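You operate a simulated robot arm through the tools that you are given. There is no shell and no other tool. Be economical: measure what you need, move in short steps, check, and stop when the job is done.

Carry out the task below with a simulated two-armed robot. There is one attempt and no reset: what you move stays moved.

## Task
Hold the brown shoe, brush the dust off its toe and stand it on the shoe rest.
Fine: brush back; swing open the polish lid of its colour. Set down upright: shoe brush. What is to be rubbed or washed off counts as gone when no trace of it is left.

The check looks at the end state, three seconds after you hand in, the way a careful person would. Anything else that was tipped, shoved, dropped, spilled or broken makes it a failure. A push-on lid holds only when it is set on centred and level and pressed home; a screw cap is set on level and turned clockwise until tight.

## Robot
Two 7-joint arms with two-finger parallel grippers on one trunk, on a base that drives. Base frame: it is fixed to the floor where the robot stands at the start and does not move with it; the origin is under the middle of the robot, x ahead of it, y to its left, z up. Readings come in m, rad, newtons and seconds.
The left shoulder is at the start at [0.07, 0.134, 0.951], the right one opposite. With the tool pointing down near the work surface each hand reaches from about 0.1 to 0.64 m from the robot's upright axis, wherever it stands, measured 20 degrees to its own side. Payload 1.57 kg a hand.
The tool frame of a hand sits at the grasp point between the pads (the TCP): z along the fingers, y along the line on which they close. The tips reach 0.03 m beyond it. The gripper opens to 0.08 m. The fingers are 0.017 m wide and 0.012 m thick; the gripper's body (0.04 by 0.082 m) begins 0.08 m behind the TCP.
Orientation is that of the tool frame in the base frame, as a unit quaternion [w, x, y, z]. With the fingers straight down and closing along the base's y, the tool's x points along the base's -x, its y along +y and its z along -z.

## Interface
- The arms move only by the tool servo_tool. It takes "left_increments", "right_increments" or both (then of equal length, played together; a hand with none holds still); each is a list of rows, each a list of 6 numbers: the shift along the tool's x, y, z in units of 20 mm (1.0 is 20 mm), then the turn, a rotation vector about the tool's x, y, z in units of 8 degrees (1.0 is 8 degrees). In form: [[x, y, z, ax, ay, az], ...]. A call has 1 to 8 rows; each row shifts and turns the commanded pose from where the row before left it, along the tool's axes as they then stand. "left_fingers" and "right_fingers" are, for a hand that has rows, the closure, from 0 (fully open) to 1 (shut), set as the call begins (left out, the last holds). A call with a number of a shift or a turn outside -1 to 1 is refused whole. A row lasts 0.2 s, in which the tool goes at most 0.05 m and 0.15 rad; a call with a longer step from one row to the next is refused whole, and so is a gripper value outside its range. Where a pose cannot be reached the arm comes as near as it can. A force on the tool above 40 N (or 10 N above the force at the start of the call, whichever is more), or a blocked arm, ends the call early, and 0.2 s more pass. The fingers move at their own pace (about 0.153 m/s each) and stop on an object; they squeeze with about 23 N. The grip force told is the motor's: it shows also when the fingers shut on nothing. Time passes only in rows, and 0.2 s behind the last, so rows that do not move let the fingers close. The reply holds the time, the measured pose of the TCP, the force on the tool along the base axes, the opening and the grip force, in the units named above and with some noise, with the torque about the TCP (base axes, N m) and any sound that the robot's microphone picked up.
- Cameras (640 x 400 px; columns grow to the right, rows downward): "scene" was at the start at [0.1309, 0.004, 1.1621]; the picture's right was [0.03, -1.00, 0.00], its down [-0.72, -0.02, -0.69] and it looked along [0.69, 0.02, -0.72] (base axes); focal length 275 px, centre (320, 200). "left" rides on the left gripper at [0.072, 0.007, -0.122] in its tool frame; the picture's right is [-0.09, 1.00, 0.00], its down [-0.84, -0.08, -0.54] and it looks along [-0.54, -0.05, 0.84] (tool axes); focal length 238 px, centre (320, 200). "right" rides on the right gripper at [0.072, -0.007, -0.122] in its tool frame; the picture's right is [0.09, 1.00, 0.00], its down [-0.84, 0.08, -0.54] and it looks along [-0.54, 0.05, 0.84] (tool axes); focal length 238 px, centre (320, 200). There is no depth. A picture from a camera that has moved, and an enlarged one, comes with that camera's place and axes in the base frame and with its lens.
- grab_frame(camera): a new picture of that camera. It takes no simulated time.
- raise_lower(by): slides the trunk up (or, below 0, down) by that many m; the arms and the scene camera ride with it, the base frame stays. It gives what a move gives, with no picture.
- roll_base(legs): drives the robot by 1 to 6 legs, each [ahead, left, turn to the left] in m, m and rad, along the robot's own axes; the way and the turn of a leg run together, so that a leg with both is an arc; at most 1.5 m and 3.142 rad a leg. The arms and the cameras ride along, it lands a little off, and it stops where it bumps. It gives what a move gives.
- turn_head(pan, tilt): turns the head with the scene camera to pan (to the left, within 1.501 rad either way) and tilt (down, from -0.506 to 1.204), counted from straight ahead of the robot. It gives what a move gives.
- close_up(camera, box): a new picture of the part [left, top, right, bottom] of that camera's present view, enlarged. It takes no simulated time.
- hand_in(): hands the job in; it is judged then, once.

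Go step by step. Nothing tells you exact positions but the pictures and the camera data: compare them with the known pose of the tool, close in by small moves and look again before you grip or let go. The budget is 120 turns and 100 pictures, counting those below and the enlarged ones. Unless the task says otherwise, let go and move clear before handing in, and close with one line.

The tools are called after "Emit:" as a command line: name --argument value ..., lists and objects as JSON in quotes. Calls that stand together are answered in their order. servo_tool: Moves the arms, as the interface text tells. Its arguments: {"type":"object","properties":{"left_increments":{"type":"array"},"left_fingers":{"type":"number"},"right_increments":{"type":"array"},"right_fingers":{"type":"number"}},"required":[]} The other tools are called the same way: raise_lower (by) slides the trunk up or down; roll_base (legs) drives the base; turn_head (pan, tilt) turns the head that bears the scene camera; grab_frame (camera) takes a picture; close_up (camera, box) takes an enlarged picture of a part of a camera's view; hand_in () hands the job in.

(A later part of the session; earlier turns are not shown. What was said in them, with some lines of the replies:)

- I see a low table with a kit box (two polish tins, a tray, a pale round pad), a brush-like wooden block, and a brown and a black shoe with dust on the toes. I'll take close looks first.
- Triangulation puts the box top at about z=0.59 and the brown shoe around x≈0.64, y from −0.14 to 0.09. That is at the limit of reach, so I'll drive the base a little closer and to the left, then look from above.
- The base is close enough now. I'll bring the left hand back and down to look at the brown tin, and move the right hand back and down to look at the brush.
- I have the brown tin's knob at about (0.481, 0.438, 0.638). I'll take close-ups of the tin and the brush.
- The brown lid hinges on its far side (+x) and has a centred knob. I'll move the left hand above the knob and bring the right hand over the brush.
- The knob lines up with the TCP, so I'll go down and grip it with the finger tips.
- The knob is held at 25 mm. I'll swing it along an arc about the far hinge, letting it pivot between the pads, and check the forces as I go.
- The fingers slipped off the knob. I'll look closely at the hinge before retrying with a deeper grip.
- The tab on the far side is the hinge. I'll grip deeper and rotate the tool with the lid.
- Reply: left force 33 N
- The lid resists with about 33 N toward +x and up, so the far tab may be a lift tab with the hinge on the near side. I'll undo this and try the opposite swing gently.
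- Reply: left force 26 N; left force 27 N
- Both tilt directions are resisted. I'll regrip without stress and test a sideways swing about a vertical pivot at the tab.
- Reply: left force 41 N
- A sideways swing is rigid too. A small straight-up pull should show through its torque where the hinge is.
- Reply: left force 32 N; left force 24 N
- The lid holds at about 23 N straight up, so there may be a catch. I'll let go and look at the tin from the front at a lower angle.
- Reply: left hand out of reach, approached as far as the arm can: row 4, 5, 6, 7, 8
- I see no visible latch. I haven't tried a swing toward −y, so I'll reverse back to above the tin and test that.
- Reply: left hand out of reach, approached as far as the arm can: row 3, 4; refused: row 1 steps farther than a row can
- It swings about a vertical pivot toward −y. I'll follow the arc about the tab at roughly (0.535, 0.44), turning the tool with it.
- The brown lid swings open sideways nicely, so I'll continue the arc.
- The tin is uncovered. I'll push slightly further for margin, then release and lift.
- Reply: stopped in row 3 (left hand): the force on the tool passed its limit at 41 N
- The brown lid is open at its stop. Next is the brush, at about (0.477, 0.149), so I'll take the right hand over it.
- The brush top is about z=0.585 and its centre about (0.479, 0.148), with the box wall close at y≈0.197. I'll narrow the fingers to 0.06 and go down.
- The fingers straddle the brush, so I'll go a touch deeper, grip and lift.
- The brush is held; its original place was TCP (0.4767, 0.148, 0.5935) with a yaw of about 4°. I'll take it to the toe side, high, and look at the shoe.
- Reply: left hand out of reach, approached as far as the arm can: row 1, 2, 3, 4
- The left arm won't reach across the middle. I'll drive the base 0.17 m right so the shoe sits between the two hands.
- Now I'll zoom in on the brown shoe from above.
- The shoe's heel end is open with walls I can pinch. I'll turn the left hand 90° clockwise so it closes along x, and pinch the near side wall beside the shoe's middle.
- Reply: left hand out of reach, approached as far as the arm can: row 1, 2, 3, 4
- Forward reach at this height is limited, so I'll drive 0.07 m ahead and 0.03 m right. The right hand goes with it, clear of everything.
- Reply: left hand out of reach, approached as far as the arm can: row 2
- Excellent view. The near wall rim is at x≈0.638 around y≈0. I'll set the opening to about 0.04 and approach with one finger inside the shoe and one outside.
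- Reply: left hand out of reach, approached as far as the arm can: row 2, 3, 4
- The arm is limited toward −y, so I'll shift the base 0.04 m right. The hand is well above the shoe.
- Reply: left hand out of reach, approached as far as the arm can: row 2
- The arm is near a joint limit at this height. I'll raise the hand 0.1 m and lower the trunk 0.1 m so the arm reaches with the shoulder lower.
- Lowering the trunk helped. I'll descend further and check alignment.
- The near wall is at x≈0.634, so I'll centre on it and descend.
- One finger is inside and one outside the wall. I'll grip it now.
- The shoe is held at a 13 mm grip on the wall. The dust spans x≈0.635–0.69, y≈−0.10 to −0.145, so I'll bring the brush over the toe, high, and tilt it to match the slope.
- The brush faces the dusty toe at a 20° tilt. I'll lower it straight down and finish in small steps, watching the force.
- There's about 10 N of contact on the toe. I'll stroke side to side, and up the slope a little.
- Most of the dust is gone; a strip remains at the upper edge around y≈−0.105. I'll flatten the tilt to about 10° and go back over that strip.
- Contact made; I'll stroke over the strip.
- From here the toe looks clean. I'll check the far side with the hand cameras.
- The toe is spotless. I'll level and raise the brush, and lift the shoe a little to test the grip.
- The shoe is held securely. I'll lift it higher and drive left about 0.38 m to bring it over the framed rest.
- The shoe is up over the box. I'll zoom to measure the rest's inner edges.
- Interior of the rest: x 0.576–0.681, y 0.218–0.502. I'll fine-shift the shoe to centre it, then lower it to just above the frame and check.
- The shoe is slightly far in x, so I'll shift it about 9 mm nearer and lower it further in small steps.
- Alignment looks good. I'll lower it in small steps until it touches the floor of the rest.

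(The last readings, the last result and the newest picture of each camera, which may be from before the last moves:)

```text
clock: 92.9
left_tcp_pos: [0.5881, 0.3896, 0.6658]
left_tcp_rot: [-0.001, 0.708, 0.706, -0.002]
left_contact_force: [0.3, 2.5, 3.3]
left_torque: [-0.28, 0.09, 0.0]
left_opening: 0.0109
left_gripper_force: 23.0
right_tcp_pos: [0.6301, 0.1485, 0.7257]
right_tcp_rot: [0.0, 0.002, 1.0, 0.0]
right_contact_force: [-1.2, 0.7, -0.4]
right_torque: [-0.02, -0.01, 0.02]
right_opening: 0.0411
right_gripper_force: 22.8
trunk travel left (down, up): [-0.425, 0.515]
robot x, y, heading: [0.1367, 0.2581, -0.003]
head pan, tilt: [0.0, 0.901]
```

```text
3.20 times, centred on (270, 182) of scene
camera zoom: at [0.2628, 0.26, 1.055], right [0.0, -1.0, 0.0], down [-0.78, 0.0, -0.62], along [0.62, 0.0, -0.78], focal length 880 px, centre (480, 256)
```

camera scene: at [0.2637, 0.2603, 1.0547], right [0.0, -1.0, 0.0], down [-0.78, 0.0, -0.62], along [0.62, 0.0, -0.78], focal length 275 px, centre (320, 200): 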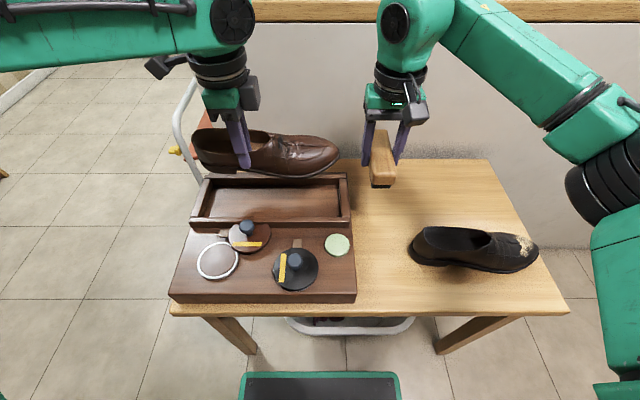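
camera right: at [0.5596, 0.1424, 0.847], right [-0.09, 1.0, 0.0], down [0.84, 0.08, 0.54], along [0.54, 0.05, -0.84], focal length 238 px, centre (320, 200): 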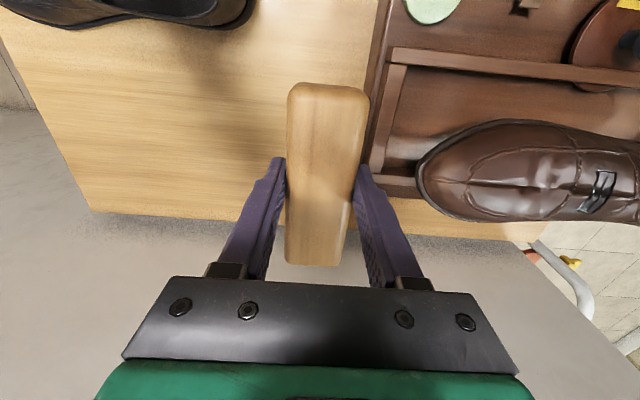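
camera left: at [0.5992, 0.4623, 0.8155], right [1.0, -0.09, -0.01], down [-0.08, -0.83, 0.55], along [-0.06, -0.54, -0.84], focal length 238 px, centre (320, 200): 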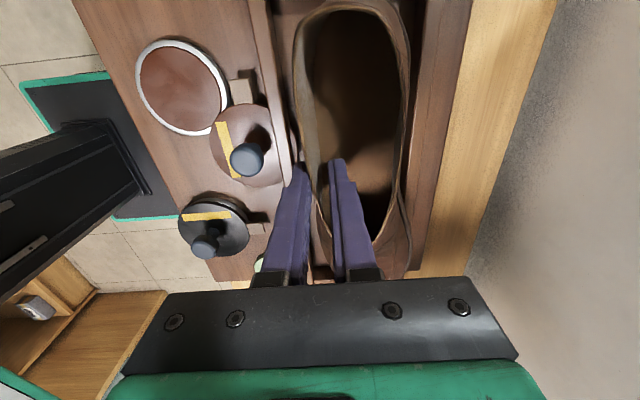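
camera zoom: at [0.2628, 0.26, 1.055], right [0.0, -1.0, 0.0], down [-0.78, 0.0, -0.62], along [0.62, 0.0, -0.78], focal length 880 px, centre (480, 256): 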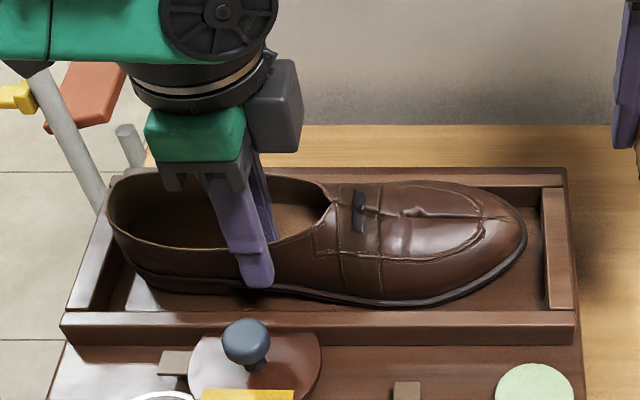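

Emit:
servo_tool --left_increments '[[0, 0, 0.15, 0, 0, 0], [0, 0, 0.1, 0, 0, 0]]'

Emit:
servo_tool --left_increments '[[0, 0, 0, 0, 0, 0], [0, 0, 0, 0, 0, 0], [0, 0, 0, 0, 0, 0]]' --left_fingers 0.55

Emit:
close_up --camera "scene" --box '[170, 120, 370, 245]'

Emit:
grab_frame --camera "left"

```text
clock: 93.5
left_tcp_pos: [0.5866, 0.389, 0.6629]
left_tcp_rot: [0.002, 0.708, 0.706, -0.001]
left_contact_force: [1.1, 10.6, 25.3]
left_torque: [0.31, 0.02, 0.05]
left_opening: 0.0108
left_gripper_force: 22.8
right_tcp_pos: [0.6298, 0.1491, 0.7287]
right_tcp_rot: [0.002, 0.001, 1.0, -0.001]
right_contact_force: [-0.9, -0.3, -0.6]
right_torque: [-0.03, -0.01, 0.01]
right_opening: 0.0413
right_gripper_force: 22.9
trunk travel left (down, up): [-0.425, 0.515]
robot x, y, heading: [0.1378, 0.2539, -0.0]
head pan, tilt: [0.0, 0.901]
```

```text
clock: 94.3
left_tcp_pos: [0.5877, 0.3887, 0.6596]
left_tcp_rot: [-0.001, 0.709, 0.706, -0.004]
left_contact_force: [0.0, 0.0, -0.2]
left_torque: [-0.01, 0.01, 0.03]
left_opening: 0.0359
left_gripper_force: 0.0
right_tcp_pos: [0.6314, 0.1495, 0.7253]
right_tcp_rot: [0.001, 0.001, 1.0, 0.0]
right_contact_force: [0.2, 1.0, -1.3]
right_torque: [-0.01, -0.03, 0.02]
right_opening: 0.0416
right_gripper_force: 23.0
trunk travel left (down, up): [-0.425, 0.515]
robot x, y, heading: [0.1382, 0.2567, -0.002]
head pan, tilt: [0.0, 0.901]
```

```text
3.20 times, centred on (270, 182) of scene
camera zoom: at [0.2633, 0.2597, 1.0548], right [0.0, -1.0, 0.0], down [-0.78, 0.0, -0.62], along [0.62, 0.0, -0.78], focal length 880 px, centre (480, 256)
```

zoom: 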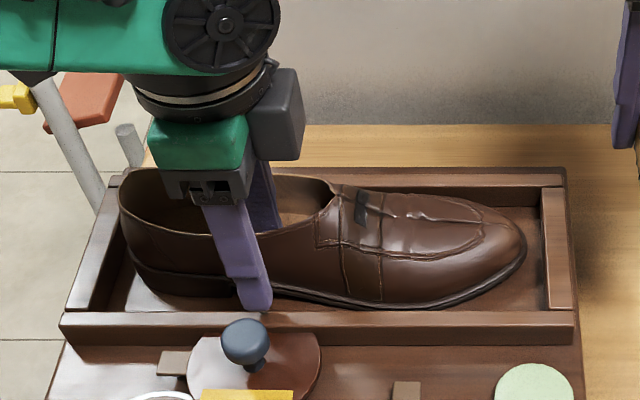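

```text
24 pictures are left
camera left: at [0.5957, 0.4614, 0.7808], right [1.0, -0.1, -0.01], down [-0.08, -0.83, 0.55], along [-0.06, -0.54, -0.84], focal length 238 px, centre (320, 200)
```

left: 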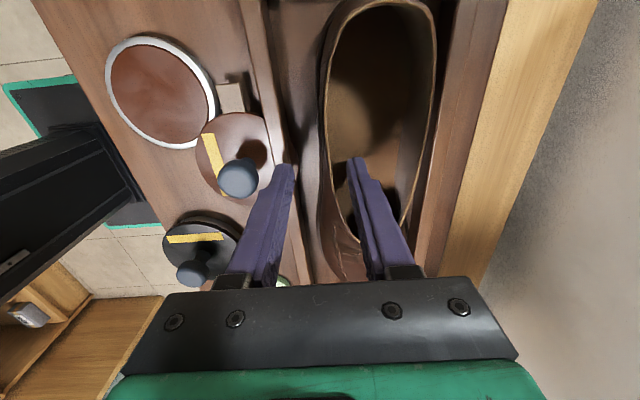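

The shoe stands flat in the rest. I'll raise the left hand straight out while the right hand carries the brush back over its spot.

Emit:
servo_tool --left_increments '[[0, 0, -1, 0, 0, 0], [0, 0, -1, 0, 0, 0], [0, 0, -1, 0, 0, 0], [0, 0, -1, 0, 0, 0], [0, 0, -1, 0, 0, 0], [0, 0, -1, 0, 0, 0], [1, 0, 0, 0, 0, 0], [1, 0, 0, 0, 0, 0]]' --right_increments '[[1, 0, 0, 0, 0, 0], [1, 0, 0, 0, 0, 0], [1, 0, 0, 0, 0, 0], [1, 0, 0, 0, 0, 0], [1, 0, 0, 0, 0, 0], [1, 0, 0, 0, 0, -0.25], [1, 0, 0, 0, 0, -0.25], [0.7, 0, 0, 0, 0, 0]]'

Emit:
grab_frame --camera "scene"

```text
clock: 96.1
left_tcp_pos: [0.5899, 0.43, 0.7801]
left_tcp_rot: [-0.001, 0.709, 0.706, -0.003]
left_contact_force: [0.1, 0.6, 0.3]
left_torque: [0.0, 0.0, 0.04]
left_opening: 0.0361
left_gripper_force: 0.1
right_tcp_pos: [0.477, 0.1475, 0.7264]
right_tcp_rot: [0.001, -0.035, 0.999, 0.001]
right_contact_force: [-0.5, 0.7, -0.2]
right_torque: [-0.02, 0.01, -0.01]
right_opening: 0.0413
right_gripper_force: 22.7
trunk travel left (down, up): [-0.425, 0.515]
robot x, y, heading: [0.137, 0.2564, -0.003]
head pan, tilt: [0.0, 0.901]
```

```text
23 pictures are left
camera scene: at [0.263, 0.2599, 1.0548], right [0.0, -1.0, 0.0], down [-0.78, 0.0, -0.62], along [0.62, 0.0, -0.78], focal length 275 px, centre (320, 200)
```

scene: 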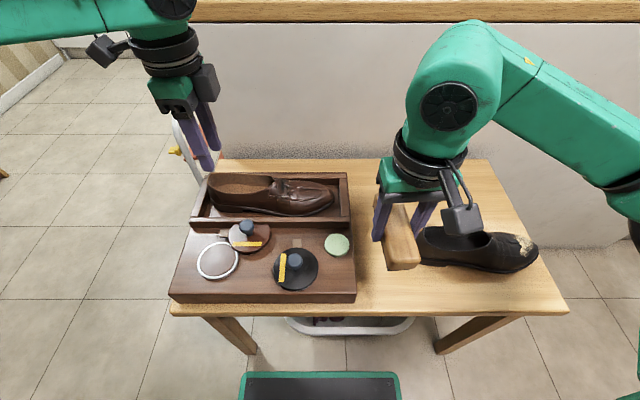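

The brush is over its original spot. I'll lower it to just above the table, then in small steps.

Emit:
servo_tool --right_increments '[[0, 0, 1, 0, 0, 0], [0, 0, 1, 0, 0, 0], [0, 0, 1, 0, 0, 0], [0, 0, 1, 0, 0, 0], [0, 0, 1, 0, 0, 0], [0, 0, 1, 0, 0, 0]]'

Emit:
servo_tool --right_increments '[[0, 0, 0.25, 0, 0, 0], [0, 0, 0.25, 0, 0, 0]]'

Emit:
close_up --camera "scene" --box '[320, 130, 520, 300]'

```text
clock: 97.5
left_tcp_pos: [0.5902, 0.4291, 0.7793]
left_tcp_rot: [0.0, 0.709, 0.706, -0.003]
left_contact_force: [-0.6, -0.3, -0.1]
left_torque: [0.0, 0.01, -0.02]
left_opening: 0.036
left_gripper_force: 0.0
right_tcp_pos: [0.4761, 0.1475, 0.6059]
right_tcp_rot: [0.0, -0.035, 0.999, 0.0]
right_contact_force: [0.9, 0.1, -1.6]
right_torque: [0.0, 0.01, 0.01]
right_opening: 0.0412
right_gripper_force: 23.3
trunk travel left (down, up): [-0.425, 0.515]
robot x, y, heading: [0.1372, 0.2581, 0.0]
head pan, tilt: [0.0, 0.901]
```

```text
clock: 98.1
left_tcp_pos: [0.5894, 0.4293, 0.7783]
left_tcp_rot: [-0.001, 0.708, 0.706, -0.004]
left_contact_force: [0.7, -0.6, 0.6]
left_torque: [-0.03, 0.0, 0.02]
left_opening: 0.036
left_gripper_force: 0.2
right_tcp_pos: [0.4775, 0.1474, 0.5953]
right_tcp_rot: [0.0, -0.034, 0.999, -0.001]
right_contact_force: [-0.1, -0.1, -0.8]
right_torque: [0.04, -0.01, 0.0]
right_opening: 0.0414
right_gripper_force: 23.7
trunk travel left (down, up): [-0.425, 0.515]
robot x, y, heading: [0.1383, 0.2574, -0.002]
head pan, tilt: [0.0, 0.901]
```

```text
2.35 times, centred on (420, 215) of scene
camera zoom: at [0.2633, 0.2597, 1.0548], right [0.0, -1.0, 0.0], down [-0.78, 0.0, -0.62], along [0.62, 0.0, -0.78], focal length 647 px, centre (85, 165)
```

zoom: 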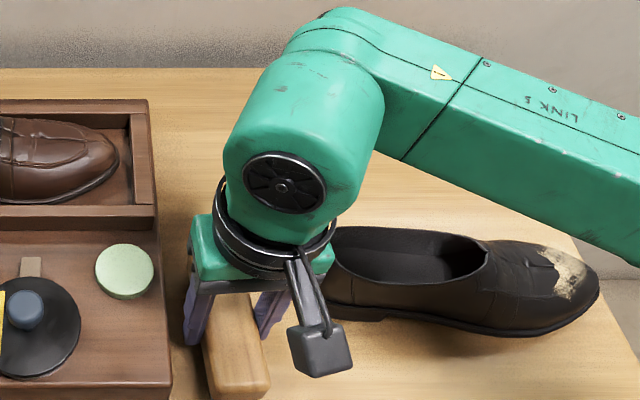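

Emit:
servo_tool --right_increments '[[0, 0, 0.08, 0, 0, 0], [0, 0, 0.05, 0, 0, 0]]'

Emit:
close_up --camera "right" --box '[200, 50, 460, 280]'

```text
clock: 98.7
left_tcp_pos: [0.5878, 0.4284, 0.7793]
left_tcp_rot: [-0.001, 0.709, 0.705, -0.005]
left_contact_force: [-0.7, -0.2, -1.2]
left_torque: [0.05, 0.0, 0.01]
left_opening: 0.0359
left_gripper_force: 0.0
right_tcp_pos: [0.4779, 0.1476, 0.5916]
right_tcp_rot: [0.0, -0.034, 0.999, 0.0]
right_contact_force: [-0.6, 0.5, -1.0]
right_torque: [0.03, 0.01, 0.03]
right_opening: 0.0412
right_gripper_force: 23.3
trunk travel left (down, up): [-0.425, 0.515]
robot x, y, heading: [0.134, 0.2612, -0.007]
head pan, tilt: [0.0, 0.901]
```

```text
1.74 times, centred on (330, 165) of right
camera zoom: at [0.4058, 0.1354, 0.714], right [-0.16, 0.99, 0.0], down [0.83, 0.13, 0.54], along [0.54, 0.09, -0.84], focal length 414 px, centre (303, 261)
```

zoom: 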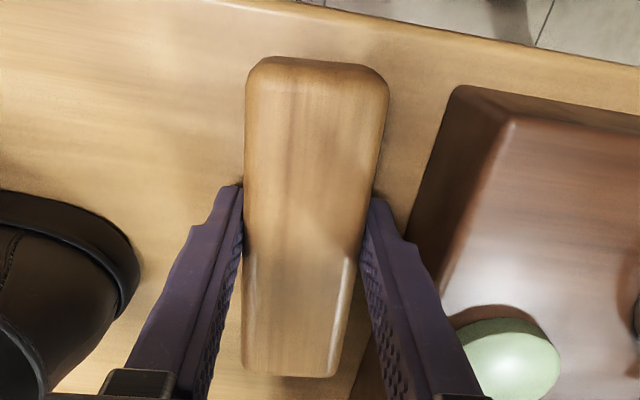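

Emit:
servo_tool --right_increments '[[0, 0, 0.08, 0, 0, 0], [0, 0, 0.08, 0, 0, 0]]'

Emit:
servo_tool --right_increments '[[0, 0, 0.08, 0, 0, 0], [0, 0, 0.08, 0, 0, 0]]'

```text
clock: 99.3
left_tcp_pos: [0.5889, 0.4299, 0.7793]
left_tcp_rot: [-0.001, 0.708, 0.706, -0.003]
left_contact_force: [0.0, 0.0, 0.1]
left_torque: [-0.04, 0.0, 0.0]
left_opening: 0.0358
left_gripper_force: 0.1
right_tcp_pos: [0.4765, 0.1471, 0.5905]
right_tcp_rot: [0.002, -0.034, 0.999, 0.0]
right_contact_force: [2.9, -3.7, 14.7]
right_torque: [-0.15, 0.65, 0.11]
right_opening: 0.0417
right_gripper_force: 23.0
trunk travel left (down, up): [-0.425, 0.515]
robot x, y, heading: [0.1366, 0.2599, -0.002]
head pan, tilt: [0.0, 0.901]
```

```text
clock: 100.0
left_tcp_pos: [0.5887, 0.4287, 0.78]
left_tcp_rot: [0.0, 0.708, 0.706, -0.002]
left_contact_force: [-0.4, -0.7, 0.1]
left_torque: [0.02, 0.0, 0.0]
left_opening: 0.036
left_gripper_force: 0.1
right_tcp_pos: [0.4772, 0.1478, 0.5902]
right_tcp_rot: [0.004, -0.034, 0.999, 0.002]
right_contact_force: [-3.8, -1.6, 18.2]
right_torque: [-0.25, 0.64, -0.04]
right_opening: 0.0416
right_gripper_force: 22.7
trunk travel left (down, up): [-0.425, 0.515]
robot x, y, heading: [0.1382, 0.2593, -0.001]
head pan, tilt: [0.0, 0.901]
stopped in row 2 (right hand): the force on the tool passed its limit at 41 N (the readings are from after the stop); the commanded pose is now the measured one
```

The brush rests on the table. I'll release it with a limited opening (0.06) and lift clear.

Emit:
servo_tool --right_increments '[[0, 0, 0, 0, 0, 0], [0, 0, 0, 0, 0, 0], [0, 0, -0.5, 0, 0, 0], [0, 0, -1, 0, 0, 0], [0, 0, -1, 0, 0, 0], [0, 0, -1, 0, 0, 0], [0, 0, -1, 0, 0, 0], [0, 0, -1, 0, 0, 0]]' --right_fingers 0.26

Emit:
servo_tool --right_increments '[[1, -1, -1, 0, 0, 0], [1, -1, -1, 0, 0, 0], [1, -1, -1, 0, 0, 0], [1, -1, 0, 0, 0, 0], [0, -1, 0, 0, 0, 0], [0, -1, 0, 0, 0, 0], [0, -1, 0, 0, 0, 0], [0, -1, 0, 0, 0, 0]]'

Emit:
grab_frame --camera "scene"

Emit:
grab_frame --camera "right"

```text
clock: 101.8
left_tcp_pos: [0.5893, 0.4296, 0.7797]
left_tcp_rot: [-0.001, 0.708, 0.706, -0.004]
left_contact_force: [-0.7, 0.5, 0.1]
left_torque: [0.0, 0.0, 0.0]
left_opening: 0.0361
left_gripper_force: 0.0
right_tcp_pos: [0.4779, 0.1455, 0.698]
right_tcp_rot: [0.003, -0.034, 0.999, 0.001]
right_contact_force: [0.3, 0.5, -0.5]
right_torque: [0.01, 0.0, 0.01]
right_opening: 0.0592
right_gripper_force: 0.0
trunk travel left (down, up): [-0.425, 0.515]
robot x, y, heading: [0.1366, 0.2592, 0.002]
head pan, tilt: [0.0, 0.901]
```

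```text
clock: 103.6
left_tcp_pos: [0.5901, 0.4295, 0.7798]
left_tcp_rot: [-0.001, 0.708, 0.706, -0.003]
left_contact_force: [-0.4, 1.0, 0.2]
left_torque: [-0.03, 0.02, 0.01]
left_opening: 0.0363
left_gripper_force: 0.0
right_tcp_pos: [0.4081, -0.019, 0.7571]
right_tcp_rot: [0.003, -0.034, 0.999, 0.0]
right_contact_force: [0.1, 0.4, 0.5]
right_torque: [-0.02, 0.02, -0.02]
right_opening: 0.0591
right_gripper_force: 0.1
trunk travel left (down, up): [-0.425, 0.515]
robot x, y, heading: [0.1328, 0.2601, -0.006]
head pan, tilt: [0.0, 0.901]
```

```text
20 pictures are left
camera scene: at [0.2629, 0.2595, 1.0549], right [0.0, -1.0, 0.0], down [-0.78, 0.0, -0.62], along [0.62, 0.0, -0.78], focal length 275 px, centre (320, 200)
```

scene: 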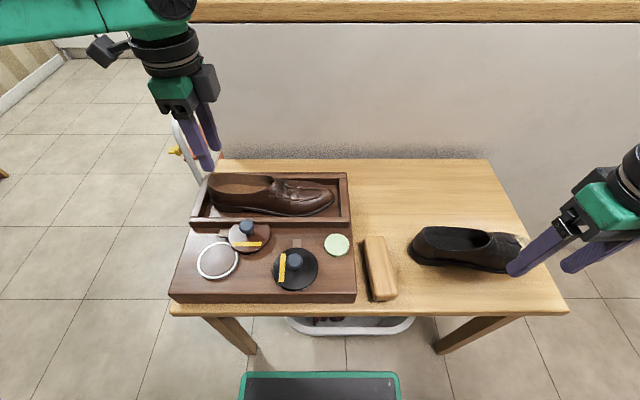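

```text
19 pictures are left
camera right: at [0.3361, -0.0309, 0.8781], right [-0.16, 0.99, 0.0], down [0.83, 0.13, 0.55], along [0.54, 0.09, -0.84], focal length 238 px, centre (320, 200)
```

right: 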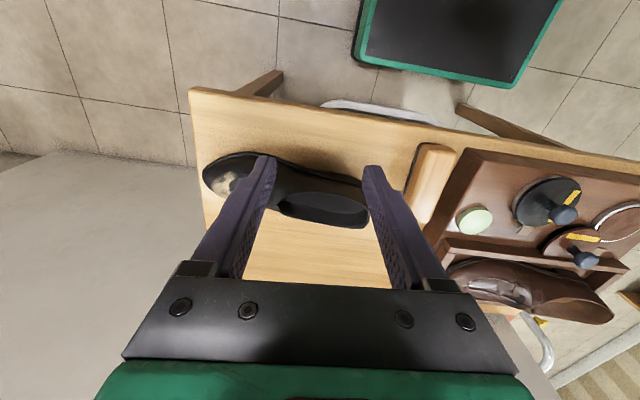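

Everything looks in place. I'll do final close-ups of the kit, shoe and brush.

Emit:
close_up --camera "scene" --box '[165, 160, 365, 310]'

Emit:
close_up --camera "scene" --box '[330, 210, 560, 320]'

```text
2.67 times, centred on (265, 235) of scene
camera zoom: at [0.2629, 0.2595, 1.0549], right [0.0, -1.0, 0.0], down [-0.78, 0.0, -0.62], along [0.62, 0.0, -0.78], focal length 733 px, centre (467, 107)
```

zoom: 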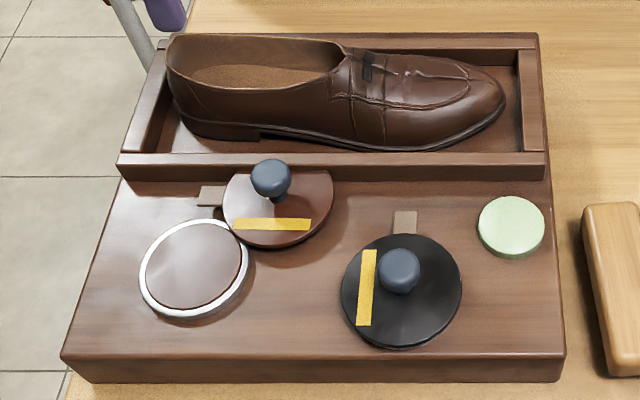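

```text
2.78 times, centred on (445, 265) of scene
camera zoom: at [0.2629, 0.2595, 1.0549], right [0.0, -1.0, 0.0], down [-0.78, 0.0, -0.62], along [0.62, 0.0, -0.78], focal length 765 px, centre (-28, 19)
```

zoom: 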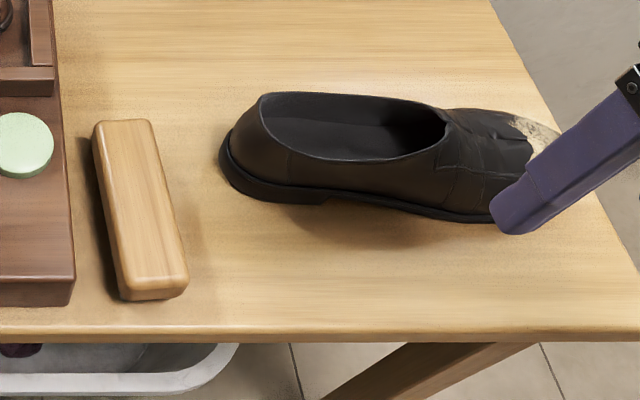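

The shoe is clean and standing in the rest, the brown tin is open, the brush is upright in its old place, and both hands are clear. I'm handing in.

Emit:
hand_in

```text
The job is handed in.
```

The job is handed in: the brown shoe's toe is brushed clean and the shoe stands in the framed shoe rest. The brush is back upright in its place, and the brown polish lid is swung open to its stop.
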